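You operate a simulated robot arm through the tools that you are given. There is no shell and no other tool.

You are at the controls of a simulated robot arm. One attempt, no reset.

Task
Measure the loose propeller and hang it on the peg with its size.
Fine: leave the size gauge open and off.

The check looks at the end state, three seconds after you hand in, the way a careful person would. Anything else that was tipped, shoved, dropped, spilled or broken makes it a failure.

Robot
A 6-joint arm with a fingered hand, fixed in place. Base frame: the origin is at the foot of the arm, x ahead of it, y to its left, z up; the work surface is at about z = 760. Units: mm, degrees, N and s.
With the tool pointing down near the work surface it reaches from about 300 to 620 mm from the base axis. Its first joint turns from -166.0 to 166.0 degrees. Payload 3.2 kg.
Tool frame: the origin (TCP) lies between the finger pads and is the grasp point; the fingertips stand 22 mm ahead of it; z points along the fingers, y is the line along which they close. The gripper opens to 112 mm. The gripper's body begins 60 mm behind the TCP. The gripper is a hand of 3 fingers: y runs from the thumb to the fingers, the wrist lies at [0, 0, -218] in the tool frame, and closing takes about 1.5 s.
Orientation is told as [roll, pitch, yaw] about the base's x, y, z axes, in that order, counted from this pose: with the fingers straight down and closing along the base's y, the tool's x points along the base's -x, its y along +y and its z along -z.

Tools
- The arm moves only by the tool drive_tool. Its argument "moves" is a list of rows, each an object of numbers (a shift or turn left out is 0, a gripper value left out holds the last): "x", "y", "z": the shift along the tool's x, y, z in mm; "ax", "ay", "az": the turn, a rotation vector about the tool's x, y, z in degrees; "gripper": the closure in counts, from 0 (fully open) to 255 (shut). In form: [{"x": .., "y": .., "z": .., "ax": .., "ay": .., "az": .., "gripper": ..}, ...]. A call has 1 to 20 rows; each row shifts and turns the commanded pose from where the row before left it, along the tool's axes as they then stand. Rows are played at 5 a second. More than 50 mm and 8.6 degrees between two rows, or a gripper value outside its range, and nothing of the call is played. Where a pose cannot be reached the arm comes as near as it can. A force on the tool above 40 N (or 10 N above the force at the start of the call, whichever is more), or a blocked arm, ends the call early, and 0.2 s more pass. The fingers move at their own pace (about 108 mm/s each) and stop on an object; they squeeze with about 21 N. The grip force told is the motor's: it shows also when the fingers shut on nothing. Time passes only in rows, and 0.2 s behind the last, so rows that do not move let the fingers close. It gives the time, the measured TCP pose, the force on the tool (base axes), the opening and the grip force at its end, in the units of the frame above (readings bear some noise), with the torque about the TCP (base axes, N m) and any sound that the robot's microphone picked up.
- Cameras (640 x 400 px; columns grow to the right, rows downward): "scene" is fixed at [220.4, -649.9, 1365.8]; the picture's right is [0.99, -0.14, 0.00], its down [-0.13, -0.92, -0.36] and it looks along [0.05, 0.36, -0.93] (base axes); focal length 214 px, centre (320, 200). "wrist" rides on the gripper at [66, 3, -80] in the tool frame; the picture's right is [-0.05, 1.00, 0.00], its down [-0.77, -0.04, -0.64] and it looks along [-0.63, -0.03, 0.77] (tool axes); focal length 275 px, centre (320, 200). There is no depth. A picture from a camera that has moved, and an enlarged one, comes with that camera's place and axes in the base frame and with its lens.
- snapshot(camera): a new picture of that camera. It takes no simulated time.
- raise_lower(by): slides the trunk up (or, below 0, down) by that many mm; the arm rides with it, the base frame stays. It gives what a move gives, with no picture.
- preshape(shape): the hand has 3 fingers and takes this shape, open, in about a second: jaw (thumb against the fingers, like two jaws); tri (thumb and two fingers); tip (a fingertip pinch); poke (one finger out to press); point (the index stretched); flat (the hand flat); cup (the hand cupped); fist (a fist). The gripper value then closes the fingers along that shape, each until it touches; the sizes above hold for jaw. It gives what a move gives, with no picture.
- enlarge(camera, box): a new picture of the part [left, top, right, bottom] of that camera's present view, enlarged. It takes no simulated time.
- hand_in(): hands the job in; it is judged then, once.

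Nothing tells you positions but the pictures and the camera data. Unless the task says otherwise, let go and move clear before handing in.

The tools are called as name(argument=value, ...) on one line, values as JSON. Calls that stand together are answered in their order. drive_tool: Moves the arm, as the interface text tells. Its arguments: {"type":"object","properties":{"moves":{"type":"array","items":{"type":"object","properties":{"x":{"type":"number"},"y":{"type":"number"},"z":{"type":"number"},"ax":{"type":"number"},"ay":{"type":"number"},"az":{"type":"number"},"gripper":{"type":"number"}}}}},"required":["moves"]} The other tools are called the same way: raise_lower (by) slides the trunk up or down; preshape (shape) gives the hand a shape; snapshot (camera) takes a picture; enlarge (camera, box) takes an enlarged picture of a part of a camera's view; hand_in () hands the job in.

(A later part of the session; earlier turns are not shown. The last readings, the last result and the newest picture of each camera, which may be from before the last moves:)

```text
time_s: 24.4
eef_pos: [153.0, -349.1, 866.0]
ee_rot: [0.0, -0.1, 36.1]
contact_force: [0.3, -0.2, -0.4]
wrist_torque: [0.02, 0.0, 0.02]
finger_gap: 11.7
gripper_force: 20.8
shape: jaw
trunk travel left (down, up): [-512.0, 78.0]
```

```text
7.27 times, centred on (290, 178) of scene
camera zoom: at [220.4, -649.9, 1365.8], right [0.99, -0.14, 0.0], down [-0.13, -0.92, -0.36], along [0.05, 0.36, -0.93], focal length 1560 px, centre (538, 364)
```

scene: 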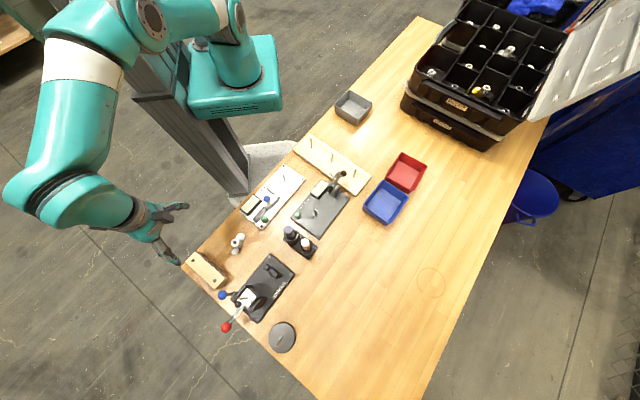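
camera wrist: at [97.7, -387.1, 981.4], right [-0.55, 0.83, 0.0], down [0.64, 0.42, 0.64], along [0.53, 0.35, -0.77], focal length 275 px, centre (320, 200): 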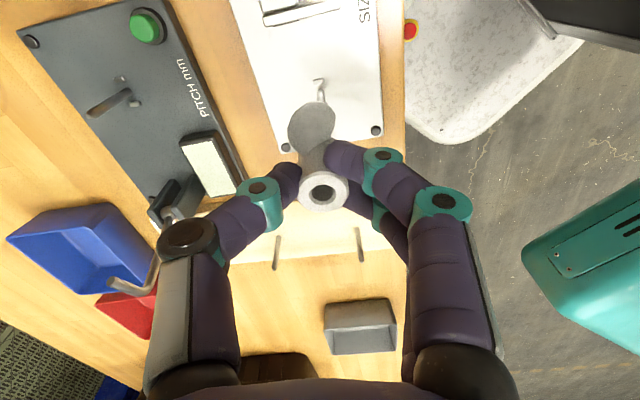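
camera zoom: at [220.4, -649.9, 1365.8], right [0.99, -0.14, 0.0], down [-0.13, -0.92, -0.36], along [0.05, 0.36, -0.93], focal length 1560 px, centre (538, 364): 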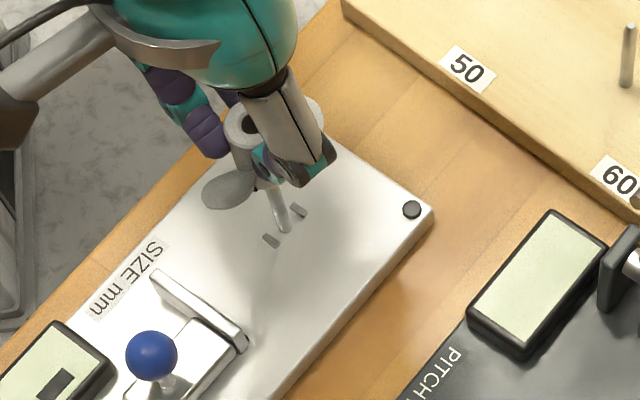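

The alignment looks good, with the hub bottom just above the pin tip. I'll lower slowly and watch the force.

drive_tool(moves=[{"z": 4}, {"z": 3}, {"z": 3}, {"z": 3}, {"z": 3}, {}])

enlarge(camera="wrist", box=[260, 60, 380, 220])

enlarge(camera="scene", box=[260, 155, 310, 190])

```text
time_s: 25.8
eef_pos: [153.6, -349.0, 849.8]
ee_rot: [0.0, 0.0, 36.1]
contact_force: [-0.1, 0.5, -0.8]
wrist_torque: [0.0, 0.0, 0.04]
finger_gap: 11.5
gripper_force: 21.5
shape: jaw
trunk travel left (down, up): [-512.0, 78.0]
```

```text
2.50 times, centred on (320, 140) of wrist
camera zoom: at [98.3, -387.1, 930.5], right [-0.55, 0.83, 0.0], down [0.64, 0.42, 0.64], along [0.53, 0.35, -0.77], focal length 688 px, centre (320, 350)
```

zoom: 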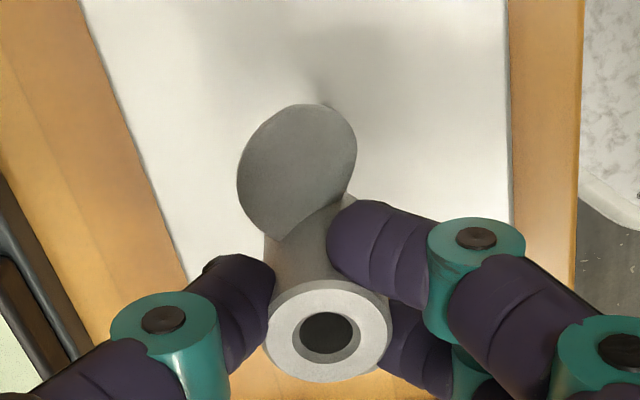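

```text
11.43 times, centred on (285, 172) of scene
camera zoom: at [220.4, -649.9, 1365.8], right [0.99, -0.14, 0.0], down [-0.13, -0.92, -0.36], along [0.05, 0.36, -0.93], focal length 2451 px, centre (720, 514)
```

zoom: 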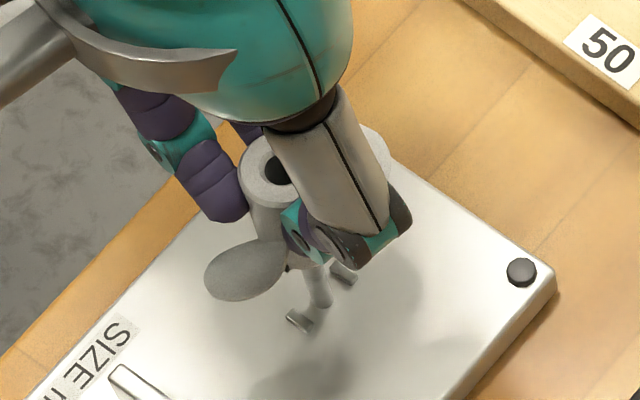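

No contact force with the hub bottom below the pin tip height, so the pin has entered the hole. I'll continue lowering.

drive_tool(moves=[{"z": 5}, {"z": 5}, {"z": 5}, {"z": 5}, {"z": 5}, {"z": 4}, {}])

enlarge(camera="wrist", box=[260, 60, 380, 220])

enlarge(camera="scene", box=[260, 155, 310, 190])

```text
time_s: 27.4
eef_pos: [153.7, -349.0, 820.8]
ee_rot: [0.1, -0.1, 36.1]
contact_force: [0.4, -0.4, -0.6]
wrist_torque: [-0.04, -0.03, -0.01]
finger_gap: 12.0
gripper_force: 21.2
shape: jaw
trunk travel left (down, up): [-512.0, 78.0]
```

```text
2.50 times, centred on (320, 140) of wrist
camera zoom: at [98.6, -387.1, 901.5], right [-0.55, 0.83, 0.0], down [0.64, 0.42, 0.64], along [0.53, 0.35, -0.77], focal length 688 px, centre (320, 350)
```

zoom: 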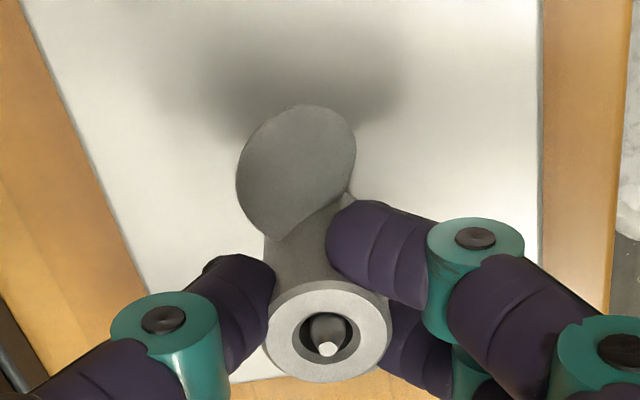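

```text
11.43 times, centred on (285, 172) of scene
camera zoom: at [220.4, -649.9, 1365.8], right [0.99, -0.14, 0.0], down [-0.13, -0.92, -0.36], along [0.05, 0.36, -0.93], focal length 2451 px, centre (720, 514)
```

zoom: 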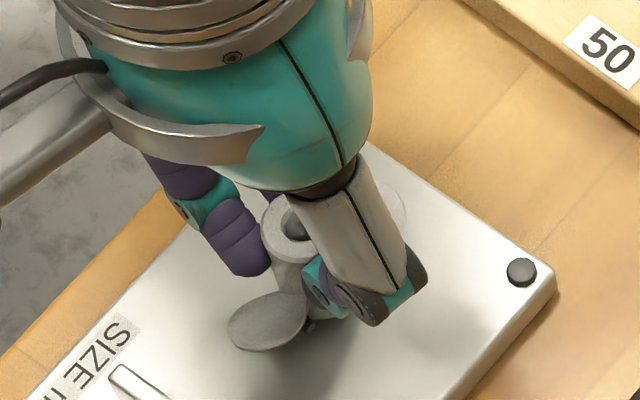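

The pin tip is now visible inside the hub's bore. I'll continue down in small steps until it seats.

drive_tool(moves=[{"z": 3}, {"z": 2}, {"z": 2}, {"z": 1.5}, {}])

enlarge(camera="wrist", box=[260, 60, 380, 220])

enlarge(camera="scene", box=[260, 155, 310, 190])

```text
time_s: 28.6
eef_pos: [154.7, -348.5, 814.0]
ee_rot: [0.0, -0.1, 36.1]
contact_force: [-1.0, -2.3, 6.9]
wrist_torque: [0.02, 0.02, 0.01]
finger_gap: 11.9
gripper_force: 21.0
shape: jaw
trunk travel left (down, up): [-512.0, 78.0]
```

```text
2.50 times, centred on (320, 140) of wrist
camera zoom: at [98.7, -386.8, 893.5], right [-0.55, 0.83, 0.0], down [0.64, 0.42, 0.64], along [0.53, 0.35, -0.77], focal length 688 px, centre (320, 350)
```

zoom: 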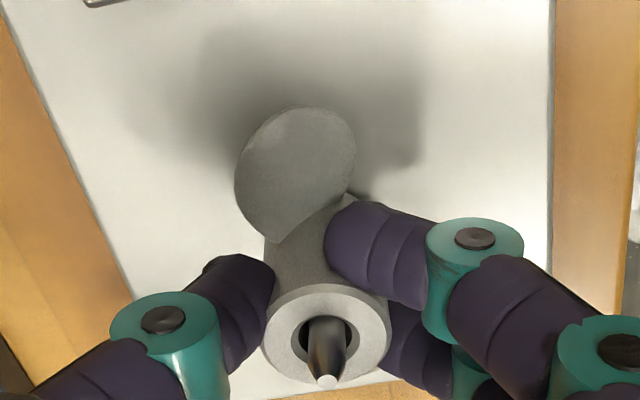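

```text
11.43 times, centred on (285, 172) of scene
camera zoom: at [220.4, -649.9, 1365.8], right [0.99, -0.14, 0.0], down [-0.13, -0.92, -0.36], along [0.05, 0.36, -0.93], focal length 2451 px, centre (720, 514)
```

zoom: 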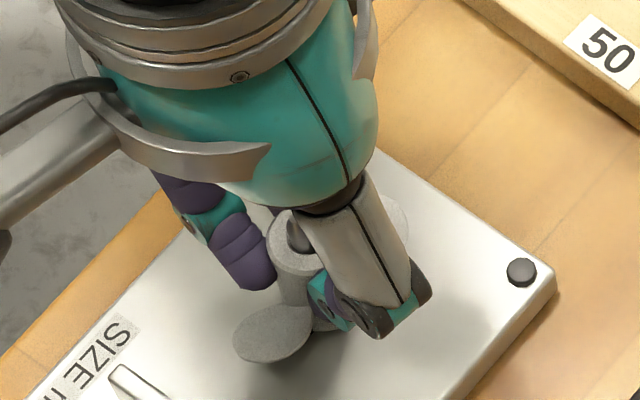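

The hub met resistance at hub-bottom height of about 772, so it is probably resting on the nubs with the yaw slightly off. I'll wiggle the yaw a little to let the groove engage.

drive_tool(moves=[{"az": 1}, {"az": 1}, {}])

drive_tool(moves=[{"az": 1}, {"az": 1}, {}])

```text
time_s: 29.4
eef_pos: [155.1, -347.7, 811.5]
ee_rot: [0.1, -0.2, 34.2]
contact_force: [-1.5, 0.8, -1.1]
wrist_torque: [0.03, 0.07, 0.0]
finger_gap: 11.8
gripper_force: 21.1
shape: jaw
trunk travel left (down, up): [-512.0, 78.0]
```

```text
time_s: 30.2
eef_pos: [153.7, -348.1, 813.9]
ee_rot: [0.0, 0.0, 32.2]
contact_force: [-3.8, 0.5, -1.5]
wrist_torque: [0.07, 0.12, 0.01]
finger_gap: 11.9
gripper_force: 21.5
shape: jaw
trunk travel left (down, up): [-512.0, 78.0]
```

After the 2° turn the force dropped to zero, so the groove engaged. I'll turn back to about 34° and lower the rest of the way.

drive_tool(moves=[{"az": -1}, {"az": -0.5}, {"z": 1}, {"z": 1}, {"z": 1}, {}])

enlarge(camera="wrist", box=[260, 60, 380, 220])

enlarge(camera="scene", box=[250, 155, 310, 200])

```text
time_s: 31.6
eef_pos: [153.0, -348.7, 810.2]
ee_rot: [0.0, -0.1, 33.5]
contact_force: [-5.7, -0.7, 14.8]
wrist_torque: [0.07, 0.12, 0.01]
finger_gap: 12.3
gripper_force: 20.9
shape: jaw
trunk travel left (down, up): [-512.0, 78.0]
```

```text
2.50 times, centred on (320, 140) of wrist
camera zoom: at [96.6, -384.4, 890.5], right [-0.51, 0.86, 0.0], down [0.66, 0.4, 0.64], along [0.55, 0.33, -0.77], focal length 688 px, centre (320, 350)
```

zoom: 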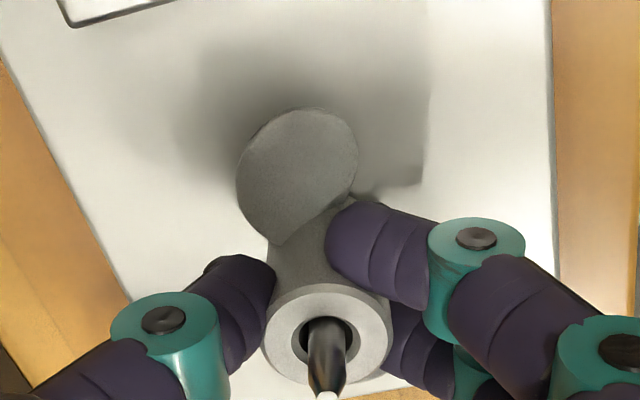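

```text
8.89 times, centred on (280, 178) of scene
camera zoom: at [220.4, -649.9, 1365.8], right [0.99, -0.14, 0.0], down [-0.13, -0.92, -0.36], along [0.05, 0.36, -0.93], focal length 1906 px, centre (676, 400)
```

zoom: 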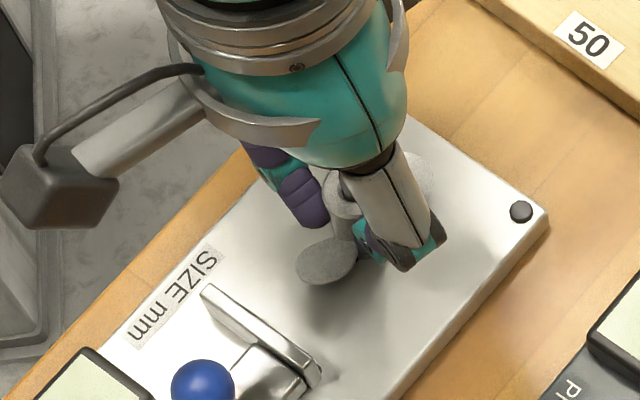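

The hub is seated (hub bottom at about 769) with the groove over the nubs. I'll relieve the force, open the fingers partway and retreat upward.

drive_tool(moves=[{"z": -1}, {"z": -0.5, "gripper": 200}, {"gripper": 160}, {"gripper": 130}, {}, {"z": -5}, {"z": -15}, {"z": -25}, {"z": -25}, {"z": -20}, {}])

snapshot(camera="wrist")

enlarge(camera="wrist", box=[260, 30, 380, 150])

enlarge(camera="scene", box=[240, 155, 310, 210])

```text
time_s: 34.0
eef_pos: [152.8, -349.7, 901.3]
ee_rot: [0.0, -0.1, 33.6]
contact_force: [0.2, 0.9, 0.0]
wrist_torque: [0.04, -0.03, 0.01]
finger_gap: 54.3
gripper_force: 0.0
shape: jaw
trunk travel left (down, up): [-512.0, 78.0]
```

```text
taken
camera wrist: at [96.4, -383.7, 981.0], right [-0.51, 0.86, 0.0], down [0.66, 0.4, 0.64], along [0.55, 0.33, -0.77], focal length 275 px, centre (320, 200)
```

wrist: 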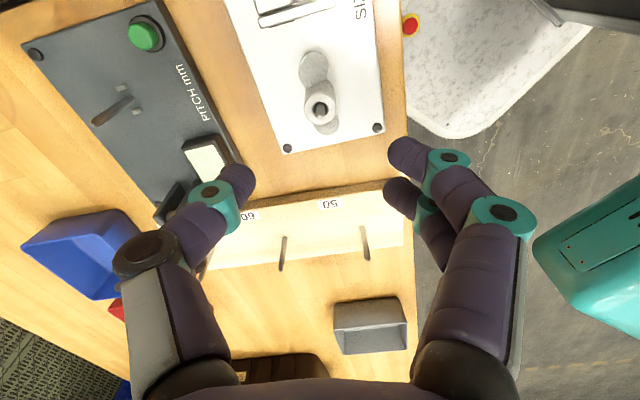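

```text
3.33 times, centred on (320, 90) of wrist
camera zoom: at [96.4, -383.7, 981.0], right [-0.51, 0.86, 0.0], down [0.66, 0.4, 0.64], along [0.55, 0.33, -0.77], focal length 918 px, centre (320, 567)
```

zoom: 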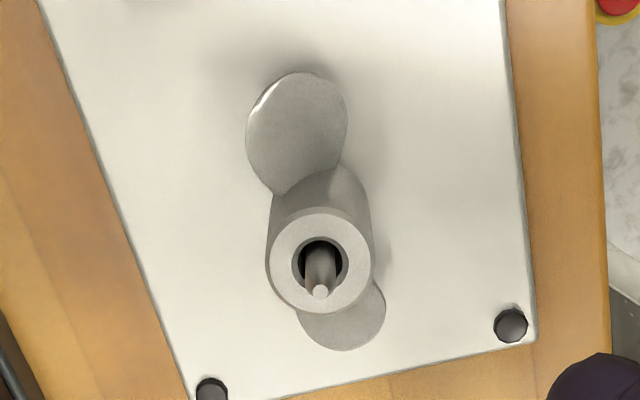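

```text
7.27 times, centred on (275, 182) of scene
camera zoom: at [220.4, -649.9, 1365.8], right [0.99, -0.14, 0.0], down [-0.13, -0.92, -0.36], along [0.05, 0.36, -0.93], focal length 1560 px, centre (647, 327)
```

zoom: 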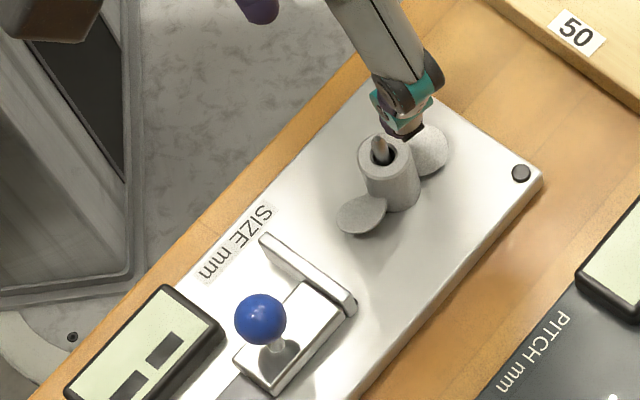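

The propeller sits on the gauge pin with its blades along the gauge axis. Next I'll move back toward the slider to locate its knob and anvil precisely.

drive_tool(moves=[{"az": -5.7}, {"az": -5.7}, {"x": 30}, {"x": 30}, {"x": 20}, {}, {}])

snapshot(camera="wrist")

enlarge(camera="wrist", box=[260, 50, 400, 230])

enlarge(camera="scene", box=[240, 160, 305, 215])

```text
time_s: 35.6
eef_pos: [97.7, -405.2, 901.0]
ee_rot: [0.0, -0.2, 45.0]
contact_force: [0.1, 0.7, 0.0]
wrist_torque: [-0.02, 0.03, -0.01]
finger_gap: 54.4
gripper_force: 0.0
shape: jaw
trunk travel left (down, up): [-512.0, 78.0]
```

```text
taken
camera wrist: at [49.1, -451.6, 982.1], right [-0.67, 0.74, 0.0], down [0.57, 0.52, 0.64], along [0.47, 0.43, -0.77], focal length 275 px, centre (320, 200)
```

wrist: 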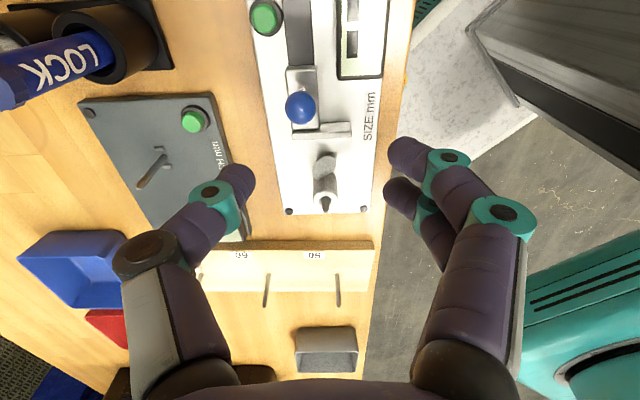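

```text
2.22 times, centred on (330, 140) of wrist
camera zoom: at [49.1, -451.6, 982.1], right [-0.67, 0.74, 0.0], down [0.57, 0.52, 0.64], along [0.47, 0.43, -0.77], focal length 612 px, centre (298, 333)
```

zoom: 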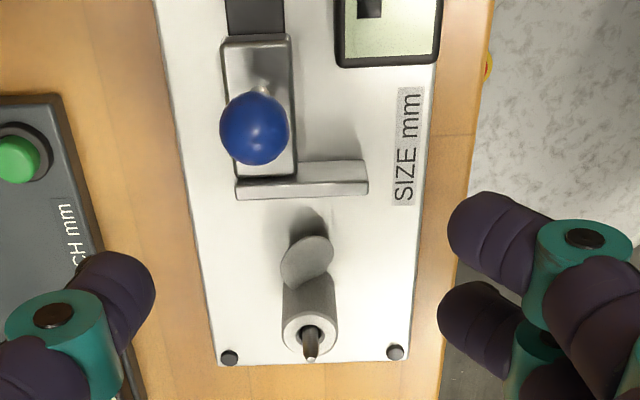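

```text
7.27 times, centred on (272, 188) of scene
camera zoom: at [220.4, -649.9, 1365.8], right [0.99, -0.14, 0.0], down [-0.13, -0.92, -0.36], along [0.05, 0.36, -0.93], focal length 1560 px, centre (666, 291)
```

zoom: 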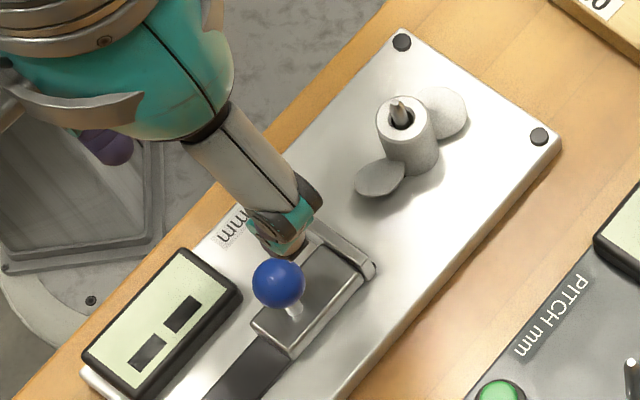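

The slider knob is at about (105,-415,812) and the anvil is about 50 mm from the pin. I'll turn 90° so the fingers straddle the knob along the slide direction. That lets me push and pull without squeezing.

drive_tool(moves=[{"az": -8.2}, {"az": -8.2}, {"az": -8.2}, {"az": -8.2}, {"az": -8.2}, {"az": -8.2}, {"az": -8.2}, {"az": -8.2}, {"az": -8.2}, {"az": -8.2}, {"az": -8}, {}])

snapshot(camera="wrist")

```text
time_s: 38.2
eef_pos: [97.9, -404.5, 899.8]
ee_rot: [-0.2, 0.1, 135.1]
contact_force: [-0.9, 0.5, 0.4]
wrist_torque: [-0.03, 0.01, -0.02]
finger_gap: 54.5
gripper_force: 0.0
shape: jaw
trunk travel left (down, up): [-512.0, 78.0]
```

```text
taken
camera wrist: at [142.4, -455.7, 981.2], right [-0.74, -0.68, 0.0], down [-0.52, 0.57, 0.64], along [-0.43, 0.47, -0.77], focal length 275 px, centre (320, 200)
```

wrist: 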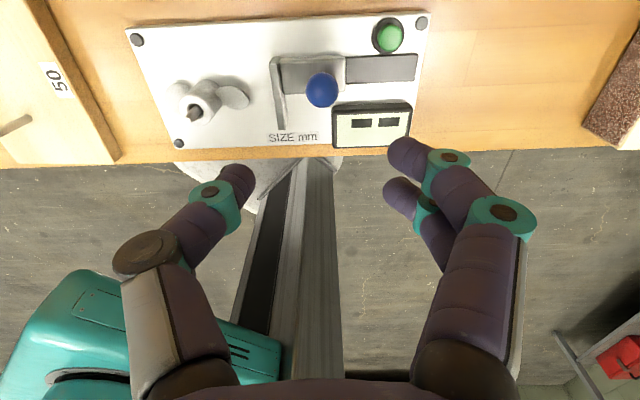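

Good view: the display is readable from here and the knob is just ahead of the tool. I'll centre over the knob and descend with the fingers open around it.

drive_tool(moves=[{"x": 12.4, "y": 1.8}, {"z": 20}, {"z": 20}, {"z": 10}, {}])

snapshot(camera="wrist")

enlarge(camera="scene", box=[240, 160, 305, 215])

```text
time_s: 39.4
eef_pos: [104.3, -414.8, 850.2]
ee_rot: [-0.1, 0.0, 134.9]
contact_force: [0.4, 0.7, 0.3]
wrist_torque: [0.01, -0.01, -0.02]
finger_gap: 54.1
gripper_force: 0.0
shape: jaw
trunk travel left (down, up): [-512.0, 78.0]
```

```text
taken
camera wrist: at [149.3, -466.3, 930.8], right [-0.74, -0.67, 0.0], down [-0.52, 0.57, 0.64], along [-0.43, 0.47, -0.77], focal length 275 px, centre (320, 200)
```

wrist: 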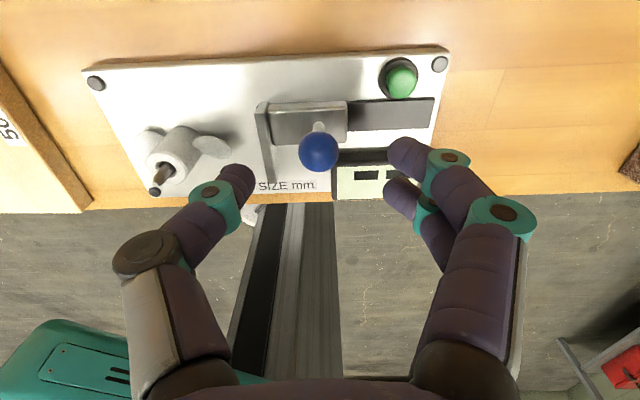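

```text
7.27 times, centred on (272, 188) of scene
camera zoom: at [220.4, -649.9, 1365.8], right [0.99, -0.14, 0.0], down [-0.13, -0.92, -0.36], along [0.05, 0.36, -0.93], focal length 1560 px, centre (666, 291)
```

zoom: 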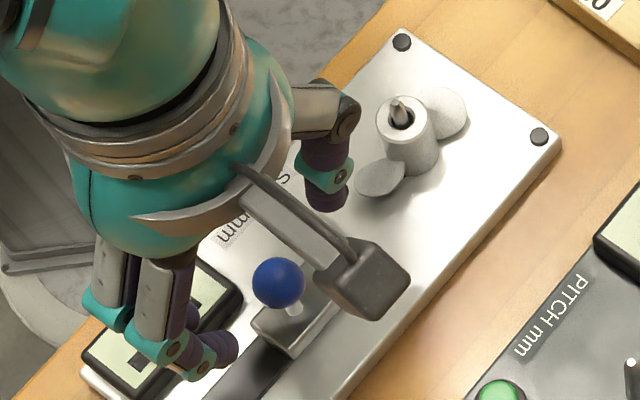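

The knob is centred between thumb and fingers. I'll descend to knob height and narrow the gap around it without squeezing.

drive_tool(moves=[{"z": 16}, {"z": 12}, {"z": 4}, {}, {"gripper": 160}, {"gripper": 180}, {}, {}])

snapshot(camera="wrist")

enlarge(camera="scene", box=[240, 160, 305, 215])

```text
time_s: 41.2
eef_pos: [104.6, -416.4, 819.7]
ee_rot: [-0.2, -0.1, 135.1]
contact_force: [-0.7, 0.3, 0.4]
wrist_torque: [-0.02, 0.02, 0.01]
finger_gap: 33.1
gripper_force: 0.1
shape: jaw
trunk travel left (down, up): [-512.0, 78.0]
```

```text
taken
camera wrist: at [149.1, -465.8, 899.3], right [-0.74, -0.67, 0.0], down [-0.52, 0.57, 0.64], along [-0.43, 0.47, -0.77], focal length 275 px, centre (320, 200)
```

wrist: 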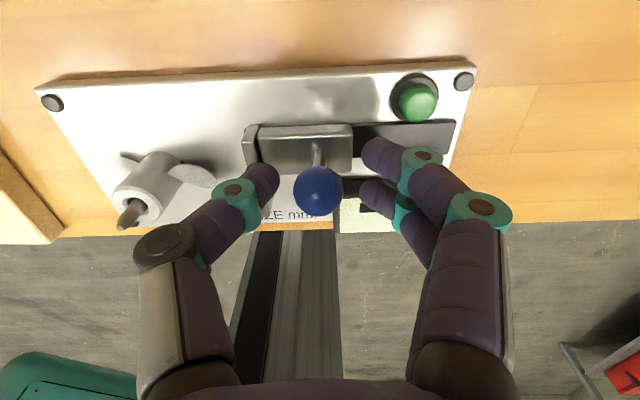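

```text
7.27 times, centred on (272, 188) of scene
camera zoom: at [220.4, -649.9, 1365.8], right [0.99, -0.14, 0.0], down [-0.13, -0.92, -0.36], along [0.05, 0.36, -0.93], focal length 1560 px, centre (666, 291)
```

zoom: 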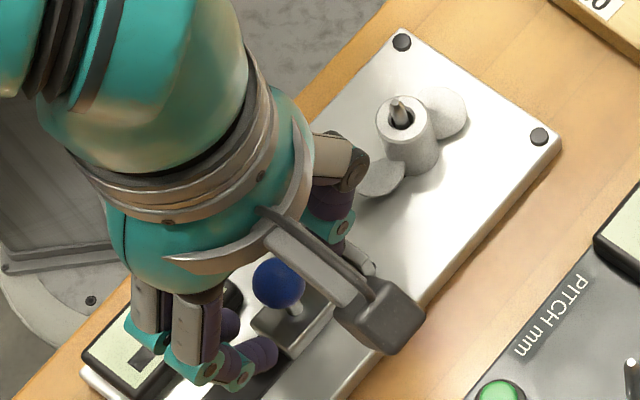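

The hand is around the knob with no contact. I'll push toward the pin in small steps, watching the force.

drive_tool(moves=[{"y": -4}, {"y": -4}, {"y": -4}, {"y": -3}, {"y": -3}, {}])

snapshot(camera="wrist")

```text
time_s: 42.6
eef_pos: [118.0, -403.8, 819.4]
ee_rot: [-0.2, 0.0, 135.0]
contact_force: [-0.8, -0.9, -0.9]
wrist_torque: [-0.02, -0.02, -0.01]
finger_gap: 33.5
gripper_force: 0.1
shape: jaw
trunk travel left (down, up): [-512.0, 78.0]
```

```text
taken
camera wrist: at [161.9, -453.8, 899.0], right [-0.74, -0.67, 0.0], down [-0.52, 0.57, 0.64], along [-0.43, 0.47, -0.77], focal length 275 px, centre (320, 200)
```

wrist: 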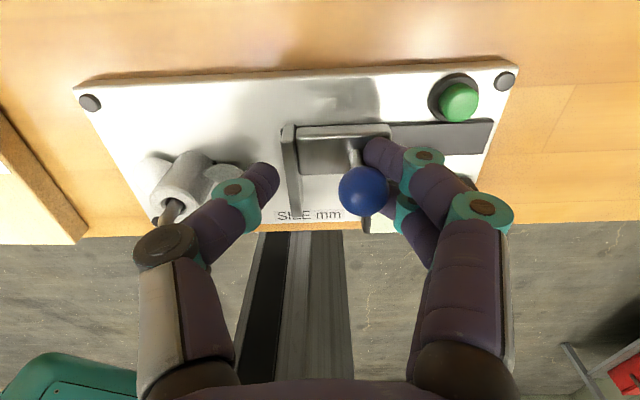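

The fingers are only just reaching the knob, and the thumb is getting near the propeller. I'll narrow the grip so the thumb stays clear, which may nudge the slider a few millimetres.

drive_tool(moves=[{"y": 2, "gripper": 195}, {"gripper": 205}, {"gripper": 212}, {}, {}])

snapshot(camera="wrist")

enlarge(camera="wrist", box=[140, 90, 440, 270])

```text
time_s: 43.8
eef_pos: [116.3, -404.1, 818.4]
ee_rot: [-0.1, 0.0, 134.9]
contact_force: [-0.9, -1.2, -0.7]
wrist_torque: [0.0, -0.03, 0.0]
finger_gap: 20.0
gripper_force: 0.1
shape: jaw
trunk travel left (down, up): [-512.0, 78.0]
```

```text
taken
camera wrist: at [160.6, -455.0, 898.8], right [-0.74, -0.67, 0.0], down [-0.52, 0.57, 0.64], along [-0.43, 0.47, -0.77], focal length 275 px, centre (320, 200)
```

wrist: 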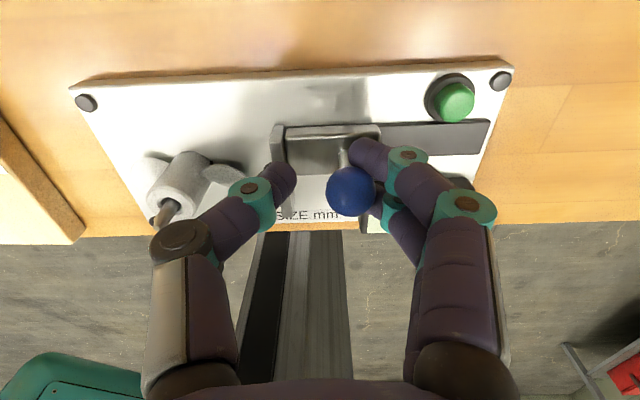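

```text
2.13 times, centred on (290, 180) of wrist
camera zoom: at [160.6, -455.0, 898.8], right [-0.74, -0.67, 0.0], down [-0.52, 0.57, 0.64], along [-0.43, 0.47, -0.77], focal length 587 px, centre (384, 243)
```

zoom: 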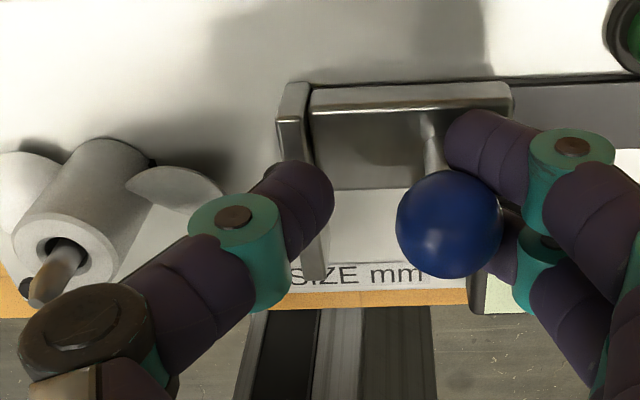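

The fingers now cradle the knob and the thumb clears the propeller. I'll push on toward the blade tip.

drive_tool(moves=[{"y": -3}, {"y": -3}, {"y": -3}, {}])

snapshot(camera="wrist")

enlarge(camera="wrist", box=[160, 100, 440, 260])

```text
time_s: 44.8
eef_pos: [122.5, -397.8, 819.1]
ee_rot: [-0.1, 0.0, 135.0]
contact_force: [-0.3, -1.1, -0.7]
wrist_torque: [0.01, 0.0, -0.01]
finger_gap: 19.2
gripper_force: 0.0
shape: jaw
trunk travel left (down, up): [-512.0, 78.0]
```

```text
taken
camera wrist: at [166.7, -447.8, 899.3], right [-0.74, -0.67, 0.0], down [-0.52, 0.57, 0.64], along [-0.43, 0.47, -0.77], focal length 275 px, centre (320, 200)
```

wrist: 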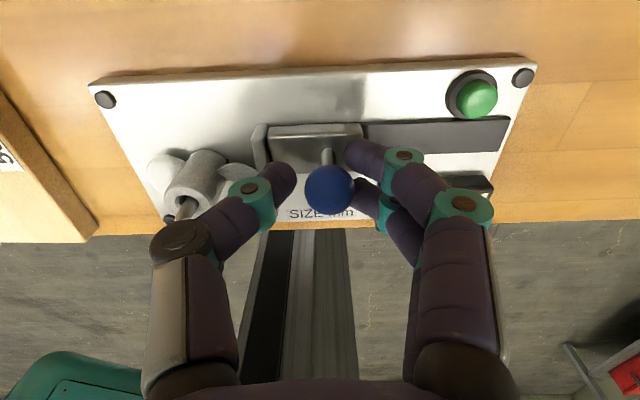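

```text
2.29 times, centred on (300, 180) of wrist
camera zoom: at [166.7, -447.8, 899.3], right [-0.74, -0.67, 0.0], down [-0.52, 0.57, 0.64], along [-0.43, 0.47, -0.77], focal length 629 px, centre (366, 246)
```

zoom: 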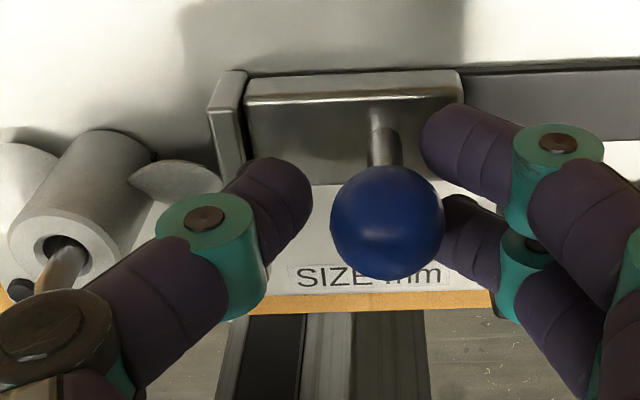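

The anvil is nearly at the blade tip. I'll continue in 1.5 mm steps.

drive_tool(moves=[{"y": -1.5}, {"y": -1.5}, {"y": -1.5}, {}])

drive_tool(moves=[{"y": -1.5}, {"y": -1.5}, {}])

enlarge(camera="wrist", box=[160, 100, 440, 260])

enlarge(camera="scene", box=[240, 160, 305, 215])

```text
time_s: 45.8
eef_pos: [126.3, -393.8, 818.5]
ee_rot: [-0.1, 0.0, 135.0]
contact_force: [0.4, -1.0, 0.5]
wrist_torque: [-0.02, 0.01, 0.01]
finger_gap: 19.6
gripper_force: 0.1
shape: jaw
trunk travel left (down, up): [-512.0, 78.0]
```

```text
time_s: 46.6
eef_pos: [128.0, -392.8, 818.6]
ee_rot: [-0.1, 0.0, 134.9]
contact_force: [-1.9, -2.0, -1.1]
wrist_torque: [-0.01, 0.0, 0.02]
finger_gap: 19.7
gripper_force: 0.1
shape: jaw
trunk travel left (down, up): [-512.0, 78.0]
```

```text
2.29 times, centred on (300, 180) of wrist
camera zoom: at [172.3, -442.8, 899.7], right [-0.74, -0.67, 0.0], down [-0.52, 0.57, 0.64], along [-0.43, 0.47, -0.77], focal length 629 px, centre (366, 246)
```

zoom: 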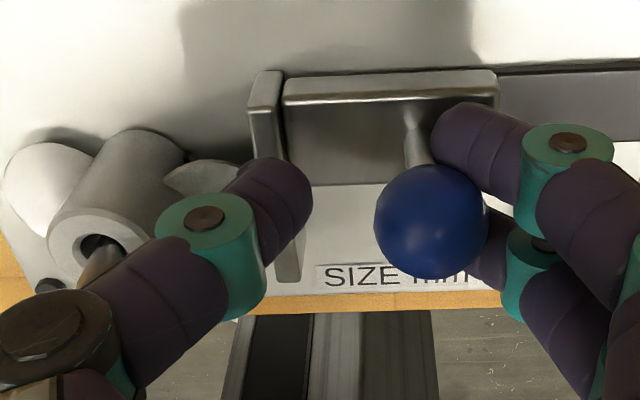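

```text
7.27 times, centred on (272, 188) of scene
camera zoom: at [220.4, -649.9, 1365.8], right [0.99, -0.14, 0.0], down [-0.13, -0.92, -0.36], along [0.05, 0.36, -0.93], focal length 1560 px, centre (666, 291)
```

zoom: 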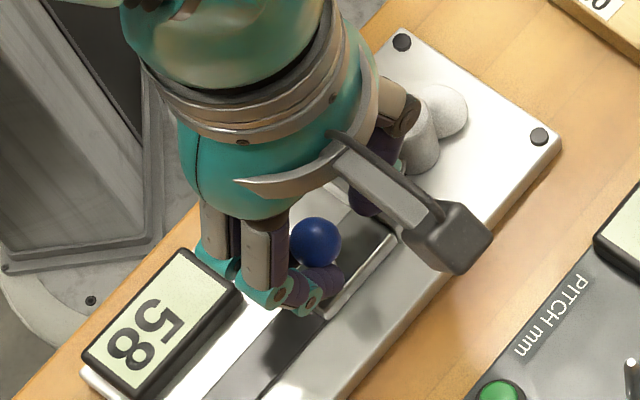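

The display now reads 58. I'll push slightly more to confirm firm contact and a stable reading.

drive_tool(moves=[{"y": -1}, {"y": -1}, {}])

enlarge(camera="scene", box=[240, 160, 305, 215])

enlarge(camera="wrist", box=[160, 100, 440, 260])

```text
time_s: 47.4
eef_pos: [129.0, -391.6, 819.6]
ee_rot: [-0.2, 0.0, 135.0]
contact_force: [-3.9, -0.8, -0.4]
wrist_torque: [-0.04, 0.05, 0.0]
finger_gap: 20.3
gripper_force: 0.0
shape: jaw
trunk travel left (down, up): [-512.0, 78.0]
```

```text
7.27 times, centred on (272, 188) of scene
camera zoom: at [220.4, -649.9, 1365.8], right [0.99, -0.14, 0.0], down [-0.13, -0.92, -0.36], along [0.05, 0.36, -0.93], focal length 1560 px, centre (666, 291)
```

zoom: 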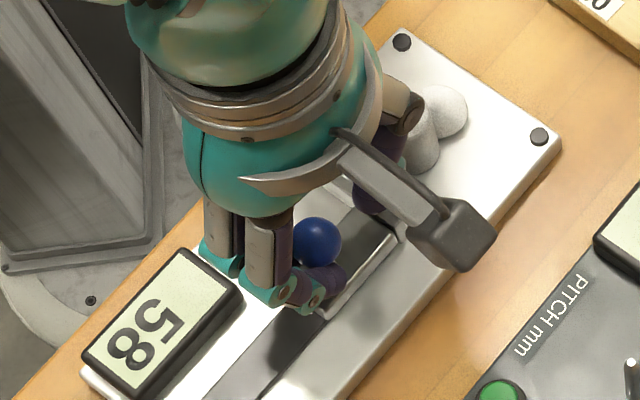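

```text
2.29 times, centred on (300, 180) of wrist
camera zoom: at [173.7, -442.0, 899.6], right [-0.74, -0.67, 0.0], down [-0.52, 0.57, 0.64], along [-0.43, 0.47, -0.77], focal length 629 px, centre (366, 246)
```

zoom: 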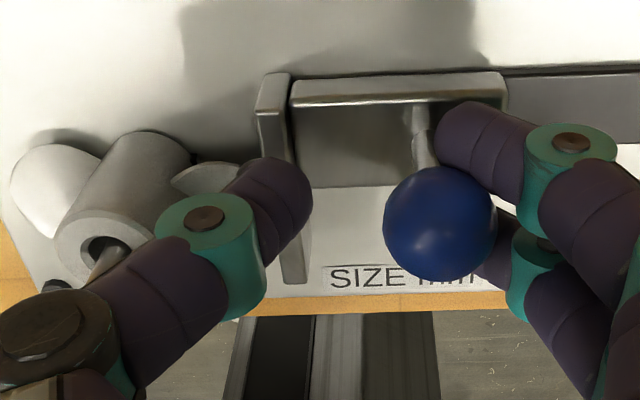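

The reading is stable at 58 with the anvil against the blade, so the nearest peg is 60. I'll pull the slider back with the thumb to reopen the gauge.

drive_tool(moves=[{"y": 4}, {"y": 4}, {"y": 4}, {"y": 4}, {"y": 4}, {"y": 4}, {}])

drive_tool(moves=[{"y": 3}, {"y": 3}, {"y": 3}, {"y": 3}, {"y": 3}, {}])

snapshot(camera="wrist")

enlarge(camera="scene", box=[240, 160, 305, 215])

```text
time_s: 49.0
eef_pos: [112.6, -406.3, 819.2]
ee_rot: [-0.1, 0.1, 135.0]
contact_force: [1.7, 1.2, 0.3]
wrist_torque: [0.0, -0.02, 0.04]
finger_gap: 19.9
gripper_force: 0.0
shape: jaw
trunk travel left (down, up): [-512.0, 78.0]
```

```text
time_s: 50.4
eef_pos: [101.9, -419.1, 818.7]
ee_rot: [-0.1, 0.0, 134.9]
contact_force: [0.8, 1.3, -0.4]
wrist_torque: [0.03, -0.01, 0.0]
finger_gap: 19.4
gripper_force: 0.1
shape: jaw
trunk travel left (down, up): [-512.0, 78.0]
```

```text
taken
camera wrist: at [146.2, -468.9, 899.4], right [-0.74, -0.67, 0.0], down [-0.52, 0.57, 0.64], along [-0.43, 0.47, -0.77], focal length 275 px, centre (320, 200)
```

wrist: 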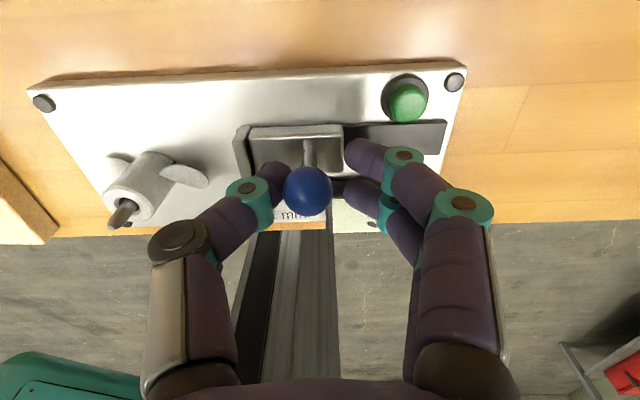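

```text
7.27 times, centred on (272, 188) of scene
camera zoom: at [220.4, -649.9, 1365.8], right [0.99, -0.14, 0.0], down [-0.13, -0.92, -0.36], along [0.05, 0.36, -0.93], focal length 1560 px, centre (666, 291)
```

zoom: 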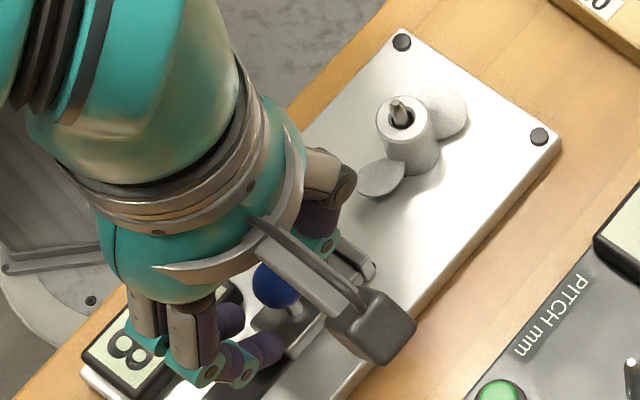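

The slider is back at about its starting position. I'll push slightly farther, then open the hand and lift clear.

drive_tool(moves=[{"y": 1.5}, {"y": 1.5}, {}])

drive_tool(moves=[{"gripper": 190}, {"gripper": 170}, {"gripper": 150}, {}, {"z": -10}, {"z": -25}, {"z": -25}, {"z": -25}, {}])

snapshot(camera="wrist")

enlarge(camera="wrist", box=[130, 0, 450, 180])

```text
time_s: 51.2
eef_pos: [99.8, -419.6, 819.4]
ee_rot: [-0.1, 0.0, 134.9]
contact_force: [1.7, 1.7, 1.7]
wrist_torque: [0.04, -0.05, 0.0]
finger_gap: 20.3
gripper_force: 0.1
shape: jaw
trunk travel left (down, up): [-512.0, 78.0]
```

```text
time_s: 53.2
eef_pos: [100.6, -420.3, 903.3]
ee_rot: [0.0, 0.0, 135.1]
contact_force: [0.7, -0.4, 0.4]
wrist_torque: [0.01, 0.0, -0.02]
finger_gap: 45.8
gripper_force: 0.1
shape: jaw
trunk travel left (down, up): [-512.0, 78.0]
```

```text
taken
camera wrist: at [144.5, -471.3, 984.2], right [-0.74, -0.67, 0.0], down [-0.52, 0.57, 0.64], along [-0.43, 0.47, -0.77], focal length 275 px, centre (320, 200)
```

wrist: 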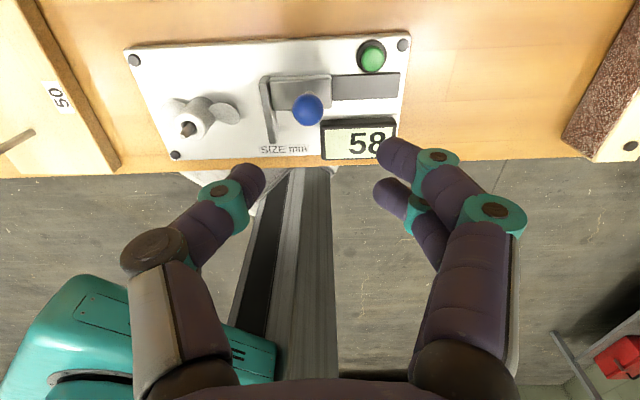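

```text
2.00 times, centred on (290, 90) of wrist
camera zoom: at [144.5, -471.3, 984.2], right [-0.74, -0.67, 0.0], down [-0.52, 0.57, 0.64], along [-0.43, 0.47, -0.77], focal length 551 px, centre (380, 420)
```

zoom: 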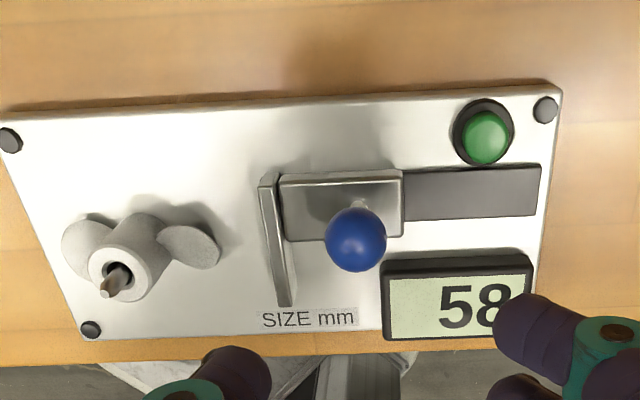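

The gauge held its reading, clearly 58, and the slider is open. I'll rotate back to 45°, switch to poke and press the button again to turn the gauge off.

drive_tool(moves=[{"az": 8.2}, {"az": 8.2}, {"az": 8.2}, {"az": 8.2}, {"az": 8.2}, {"az": 8.2}, {"az": 8.2}, {"az": 8.2}, {"az": 8.2}, {"az": 8.2}, {"az": 8}, {"x": 18.7, "y": -9.9}, {"x": 18.8, "y": -9.9}, {}])

preshape(shape="poke")

drive_tool(moves=[{"z": 20}, {"z": 20}, {}])

snapshot(camera="wrist")

enlarge(camera="wrist", box=[260, 70, 380, 190])

```text
time_s: 56.2
eef_pos: [86.7, -460.7, 903.3]
ee_rot: [0.0, -0.2, 45.0]
contact_force: [0.0, 0.7, 0.5]
wrist_torque: [0.02, 0.01, 0.0]
finger_gap: 45.7
gripper_force: 0.1
shape: jaw
trunk travel left (down, up): [-512.0, 78.0]
```

```text
time_s: 57.1
eef_pos: [86.2, -460.3, 903.9]
ee_rot: [0.0, -0.1, 45.0]
contact_force: [0.5, 0.1, -1.1]
wrist_torque: [-0.02, 0.01, 0.0]
finger_gap: 0.2
gripper_force: 0.1
shape: poke
trunk travel left (down, up): [-512.0, 78.0]
```

```text
time_s: 57.9
eef_pos: [86.4, -460.5, 862.3]
ee_rot: [0.0, -0.1, 45.0]
contact_force: [-0.2, 0.5, 0.2]
wrist_torque: [-0.02, -0.03, 0.0]
finger_gap: 0.0
gripper_force: 0.0
shape: poke
trunk travel left (down, up): [-512.0, 78.0]
```

```text
taken
camera wrist: at [37.0, -507.2, 944.1], right [-0.67, 0.74, 0.0], down [0.57, 0.52, 0.64], along [0.47, 0.43, -0.77], focal length 275 px, centre (320, 200)
```

wrist: 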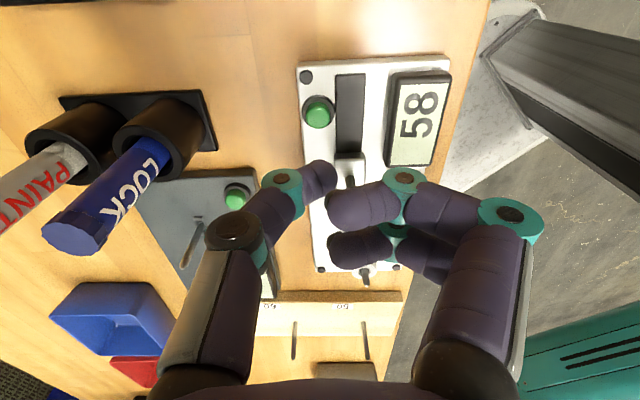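

```text
3.33 times, centred on (320, 130) of wrist
camera zoom: at [37.0, -507.2, 944.1], right [-0.67, 0.74, 0.0], down [0.57, 0.52, 0.64], along [0.47, 0.43, -0.77], focal length 918 px, centre (320, 433)
```

zoom: 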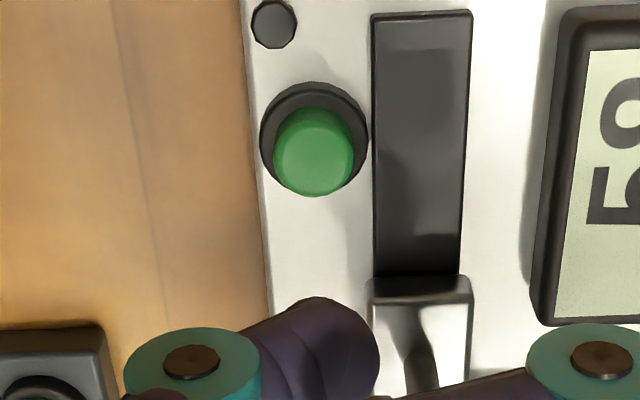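

The reading is confirmed as 58. I'll adjust slightly and press the button to turn the gauge off.

drive_tool(moves=[{"x": -1.5, "y": -1.5, "z": 20}, {"z": 20}, {"z": 8}, {"z": 5}, {"z": 3}, {"z": 2}, {"z": 1.5}, {}])

snapshot(camera="wrist")

```text
time_s: 59.7
eef_pos: [89.3, -461.6, 803.6]
ee_rot: [0.0, -0.2, 45.0]
contact_force: [-0.4, -0.2, 1.5]
wrist_torque: [-0.01, 0.03, -0.03]
finger_gap: 0.2
gripper_force: 0.1
shape: poke
trunk travel left (down, up): [-512.0, 78.0]
heard: click
```

```text
taken
camera wrist: at [40.5, -507.4, 884.7], right [-0.67, 0.74, 0.0], down [0.57, 0.52, 0.64], along [0.47, 0.43, -0.77], focal length 275 px, centre (320, 200)
```

wrist: 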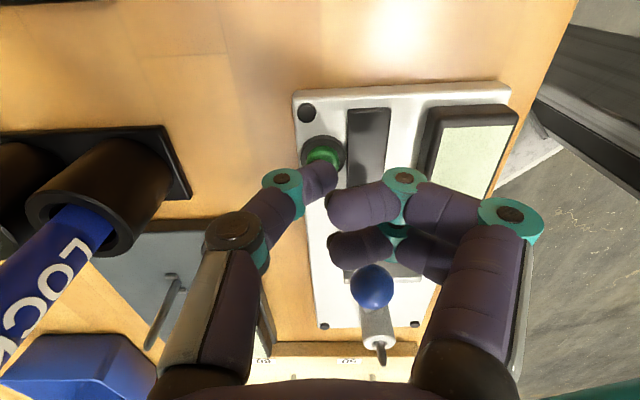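

The gauge clicked off and the display is blank. I'll lift, return to the jaw shape and go back above the propeller.

drive_tool(moves=[{"z": -10}, {"z": -30}, {"z": -30}, {"z": -30}, {}])

preshape(shape="jaw")

drive_tool(moves=[{"az": 5.7, "gripper": 130}, {"az": 5.7}, {"x": -29, "y": 14.5}, {"x": -29, "y": 14.5}, {"x": -29, "y": 14.5}, {"x": -29, "y": 14.5}, {}, {}])

snapshot(camera="wrist")

enlarge(camera="wrist", box=[260, 30, 380, 150])

enlarge(camera="scene", box=[230, 160, 310, 225])

```text
time_s: 60.9
eef_pos: [87.4, -461.3, 904.6]
ee_rot: [0.0, 0.0, 45.0]
contact_force: [0.3, 0.0, 0.3]
wrist_torque: [0.02, -0.03, 0.01]
finger_gap: 0.0
gripper_force: 0.1
shape: poke
trunk travel left (down, up): [-512.0, 78.0]
```

```text
time_s: 61.8
eef_pos: [88.9, -461.3, 903.8]
ee_rot: [0.0, -0.2, 44.9]
contact_force: [-0.6, 0.0, 0.1]
wrist_torque: [0.01, -0.02, -0.03]
finger_gap: 111.9
gripper_force: 0.0
shape: jaw
trunk travel left (down, up): [-512.0, 78.0]
```

```text
time_s: 63.6
eef_pos: [153.2, -349.6, 904.4]
ee_rot: [0.0, -0.2, 33.7]
contact_force: [-0.2, 0.0, 0.0]
wrist_torque: [0.0, -0.01, 0.01]
finger_gap: 55.4
gripper_force: 0.1
shape: jaw
trunk travel left (down, up): [-512.0, 78.0]
```

```text
taken
camera wrist: at [97.2, -386.0, 984.3], right [-0.51, 0.86, 0.0], down [0.66, 0.4, 0.64], along [0.55, 0.33, -0.77], focal length 275 px, centre (320, 200)
```

wrist: 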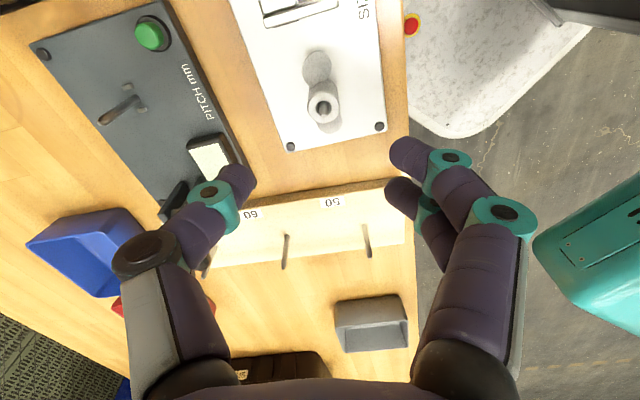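

```text
3.33 times, centred on (320, 90) of wrist
camera zoom: at [97.2, -386.0, 984.3], right [-0.51, 0.86, 0.0], down [0.66, 0.4, 0.64], along [0.55, 0.33, -0.77], focal length 918 px, centre (320, 567)
```

zoom: 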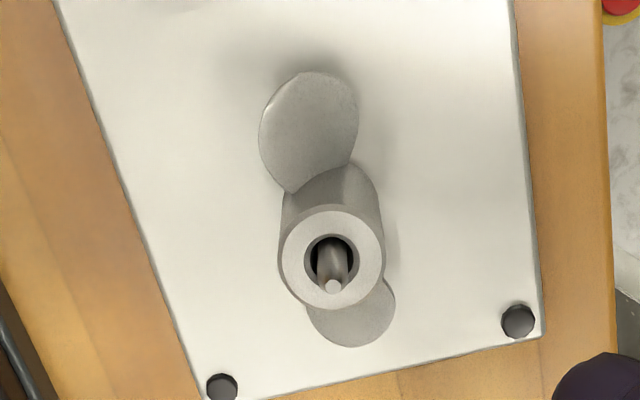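

```text
6.15 times, centred on (270, 192) of scene
camera zoom: at [220.4, -649.9, 1365.8], right [0.99, -0.14, 0.0], down [-0.13, -0.92, -0.36], along [0.05, 0.36, -0.93], focal length 1320 px, centre (628, 246)
```

zoom: 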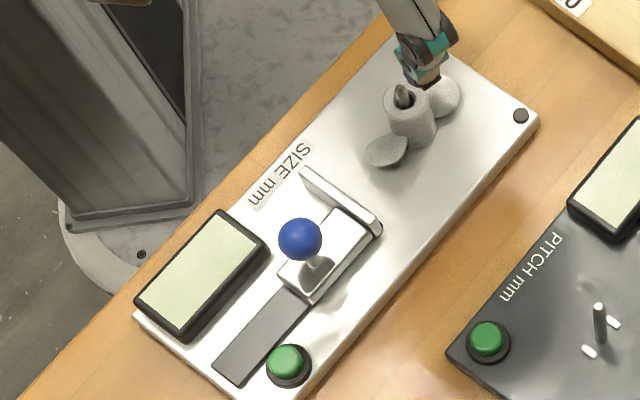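

The propeller is still properly seated, the gauge display is blank, and the slider is open. I'll rotate to about 42°, centre the hub in the grip and partly descend for a check.

drive_tool(moves=[{"az": -8.5}, {"x": -6.1, "y": 0.8}, {"z": 25}, {"z": 25}, {"z": 15}, {}, {}])

snapshot(camera="wrist")

enlarge(camera="wrist", box=[240, 80, 400, 230])

```text
time_s: 65.2
eef_pos: [158.4, -344.5, 839.3]
ee_rot: [0.0, 0.0, 42.1]
contact_force: [0.4, -0.4, 0.6]
wrist_torque: [-0.01, -0.02, 0.0]
finger_gap: 55.3
gripper_force: 0.0
shape: jaw
trunk travel left (down, up): [-512.0, 78.0]
```

```text
taken
camera wrist: at [107.5, -388.0, 919.9], right [-0.64, 0.77, 0.0], down [0.59, 0.49, 0.64], along [0.49, 0.41, -0.77], focal length 275 px, centre (320, 200)
```

wrist: 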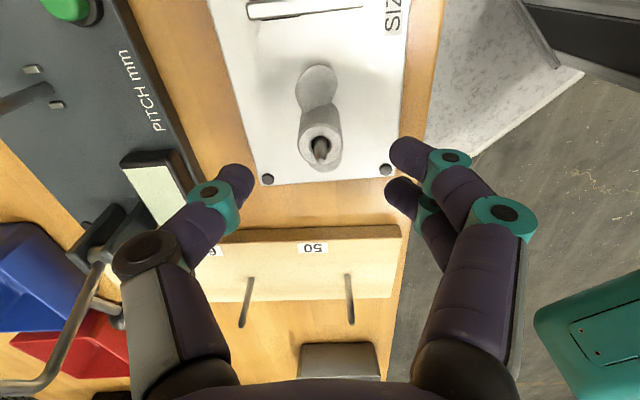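

```text
2.67 times, centred on (320, 155) of wrist
camera zoom: at [107.5, -388.0, 919.9], right [-0.64, 0.77, 0.0], down [0.59, 0.49, 0.64], along [0.49, 0.41, -0.77], focal length 734 px, centre (320, 320)
```

zoom: 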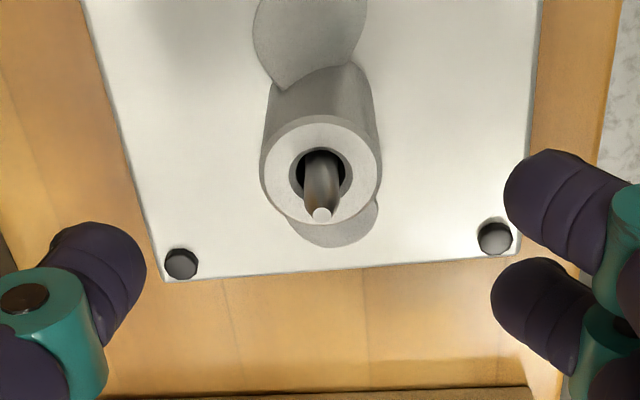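

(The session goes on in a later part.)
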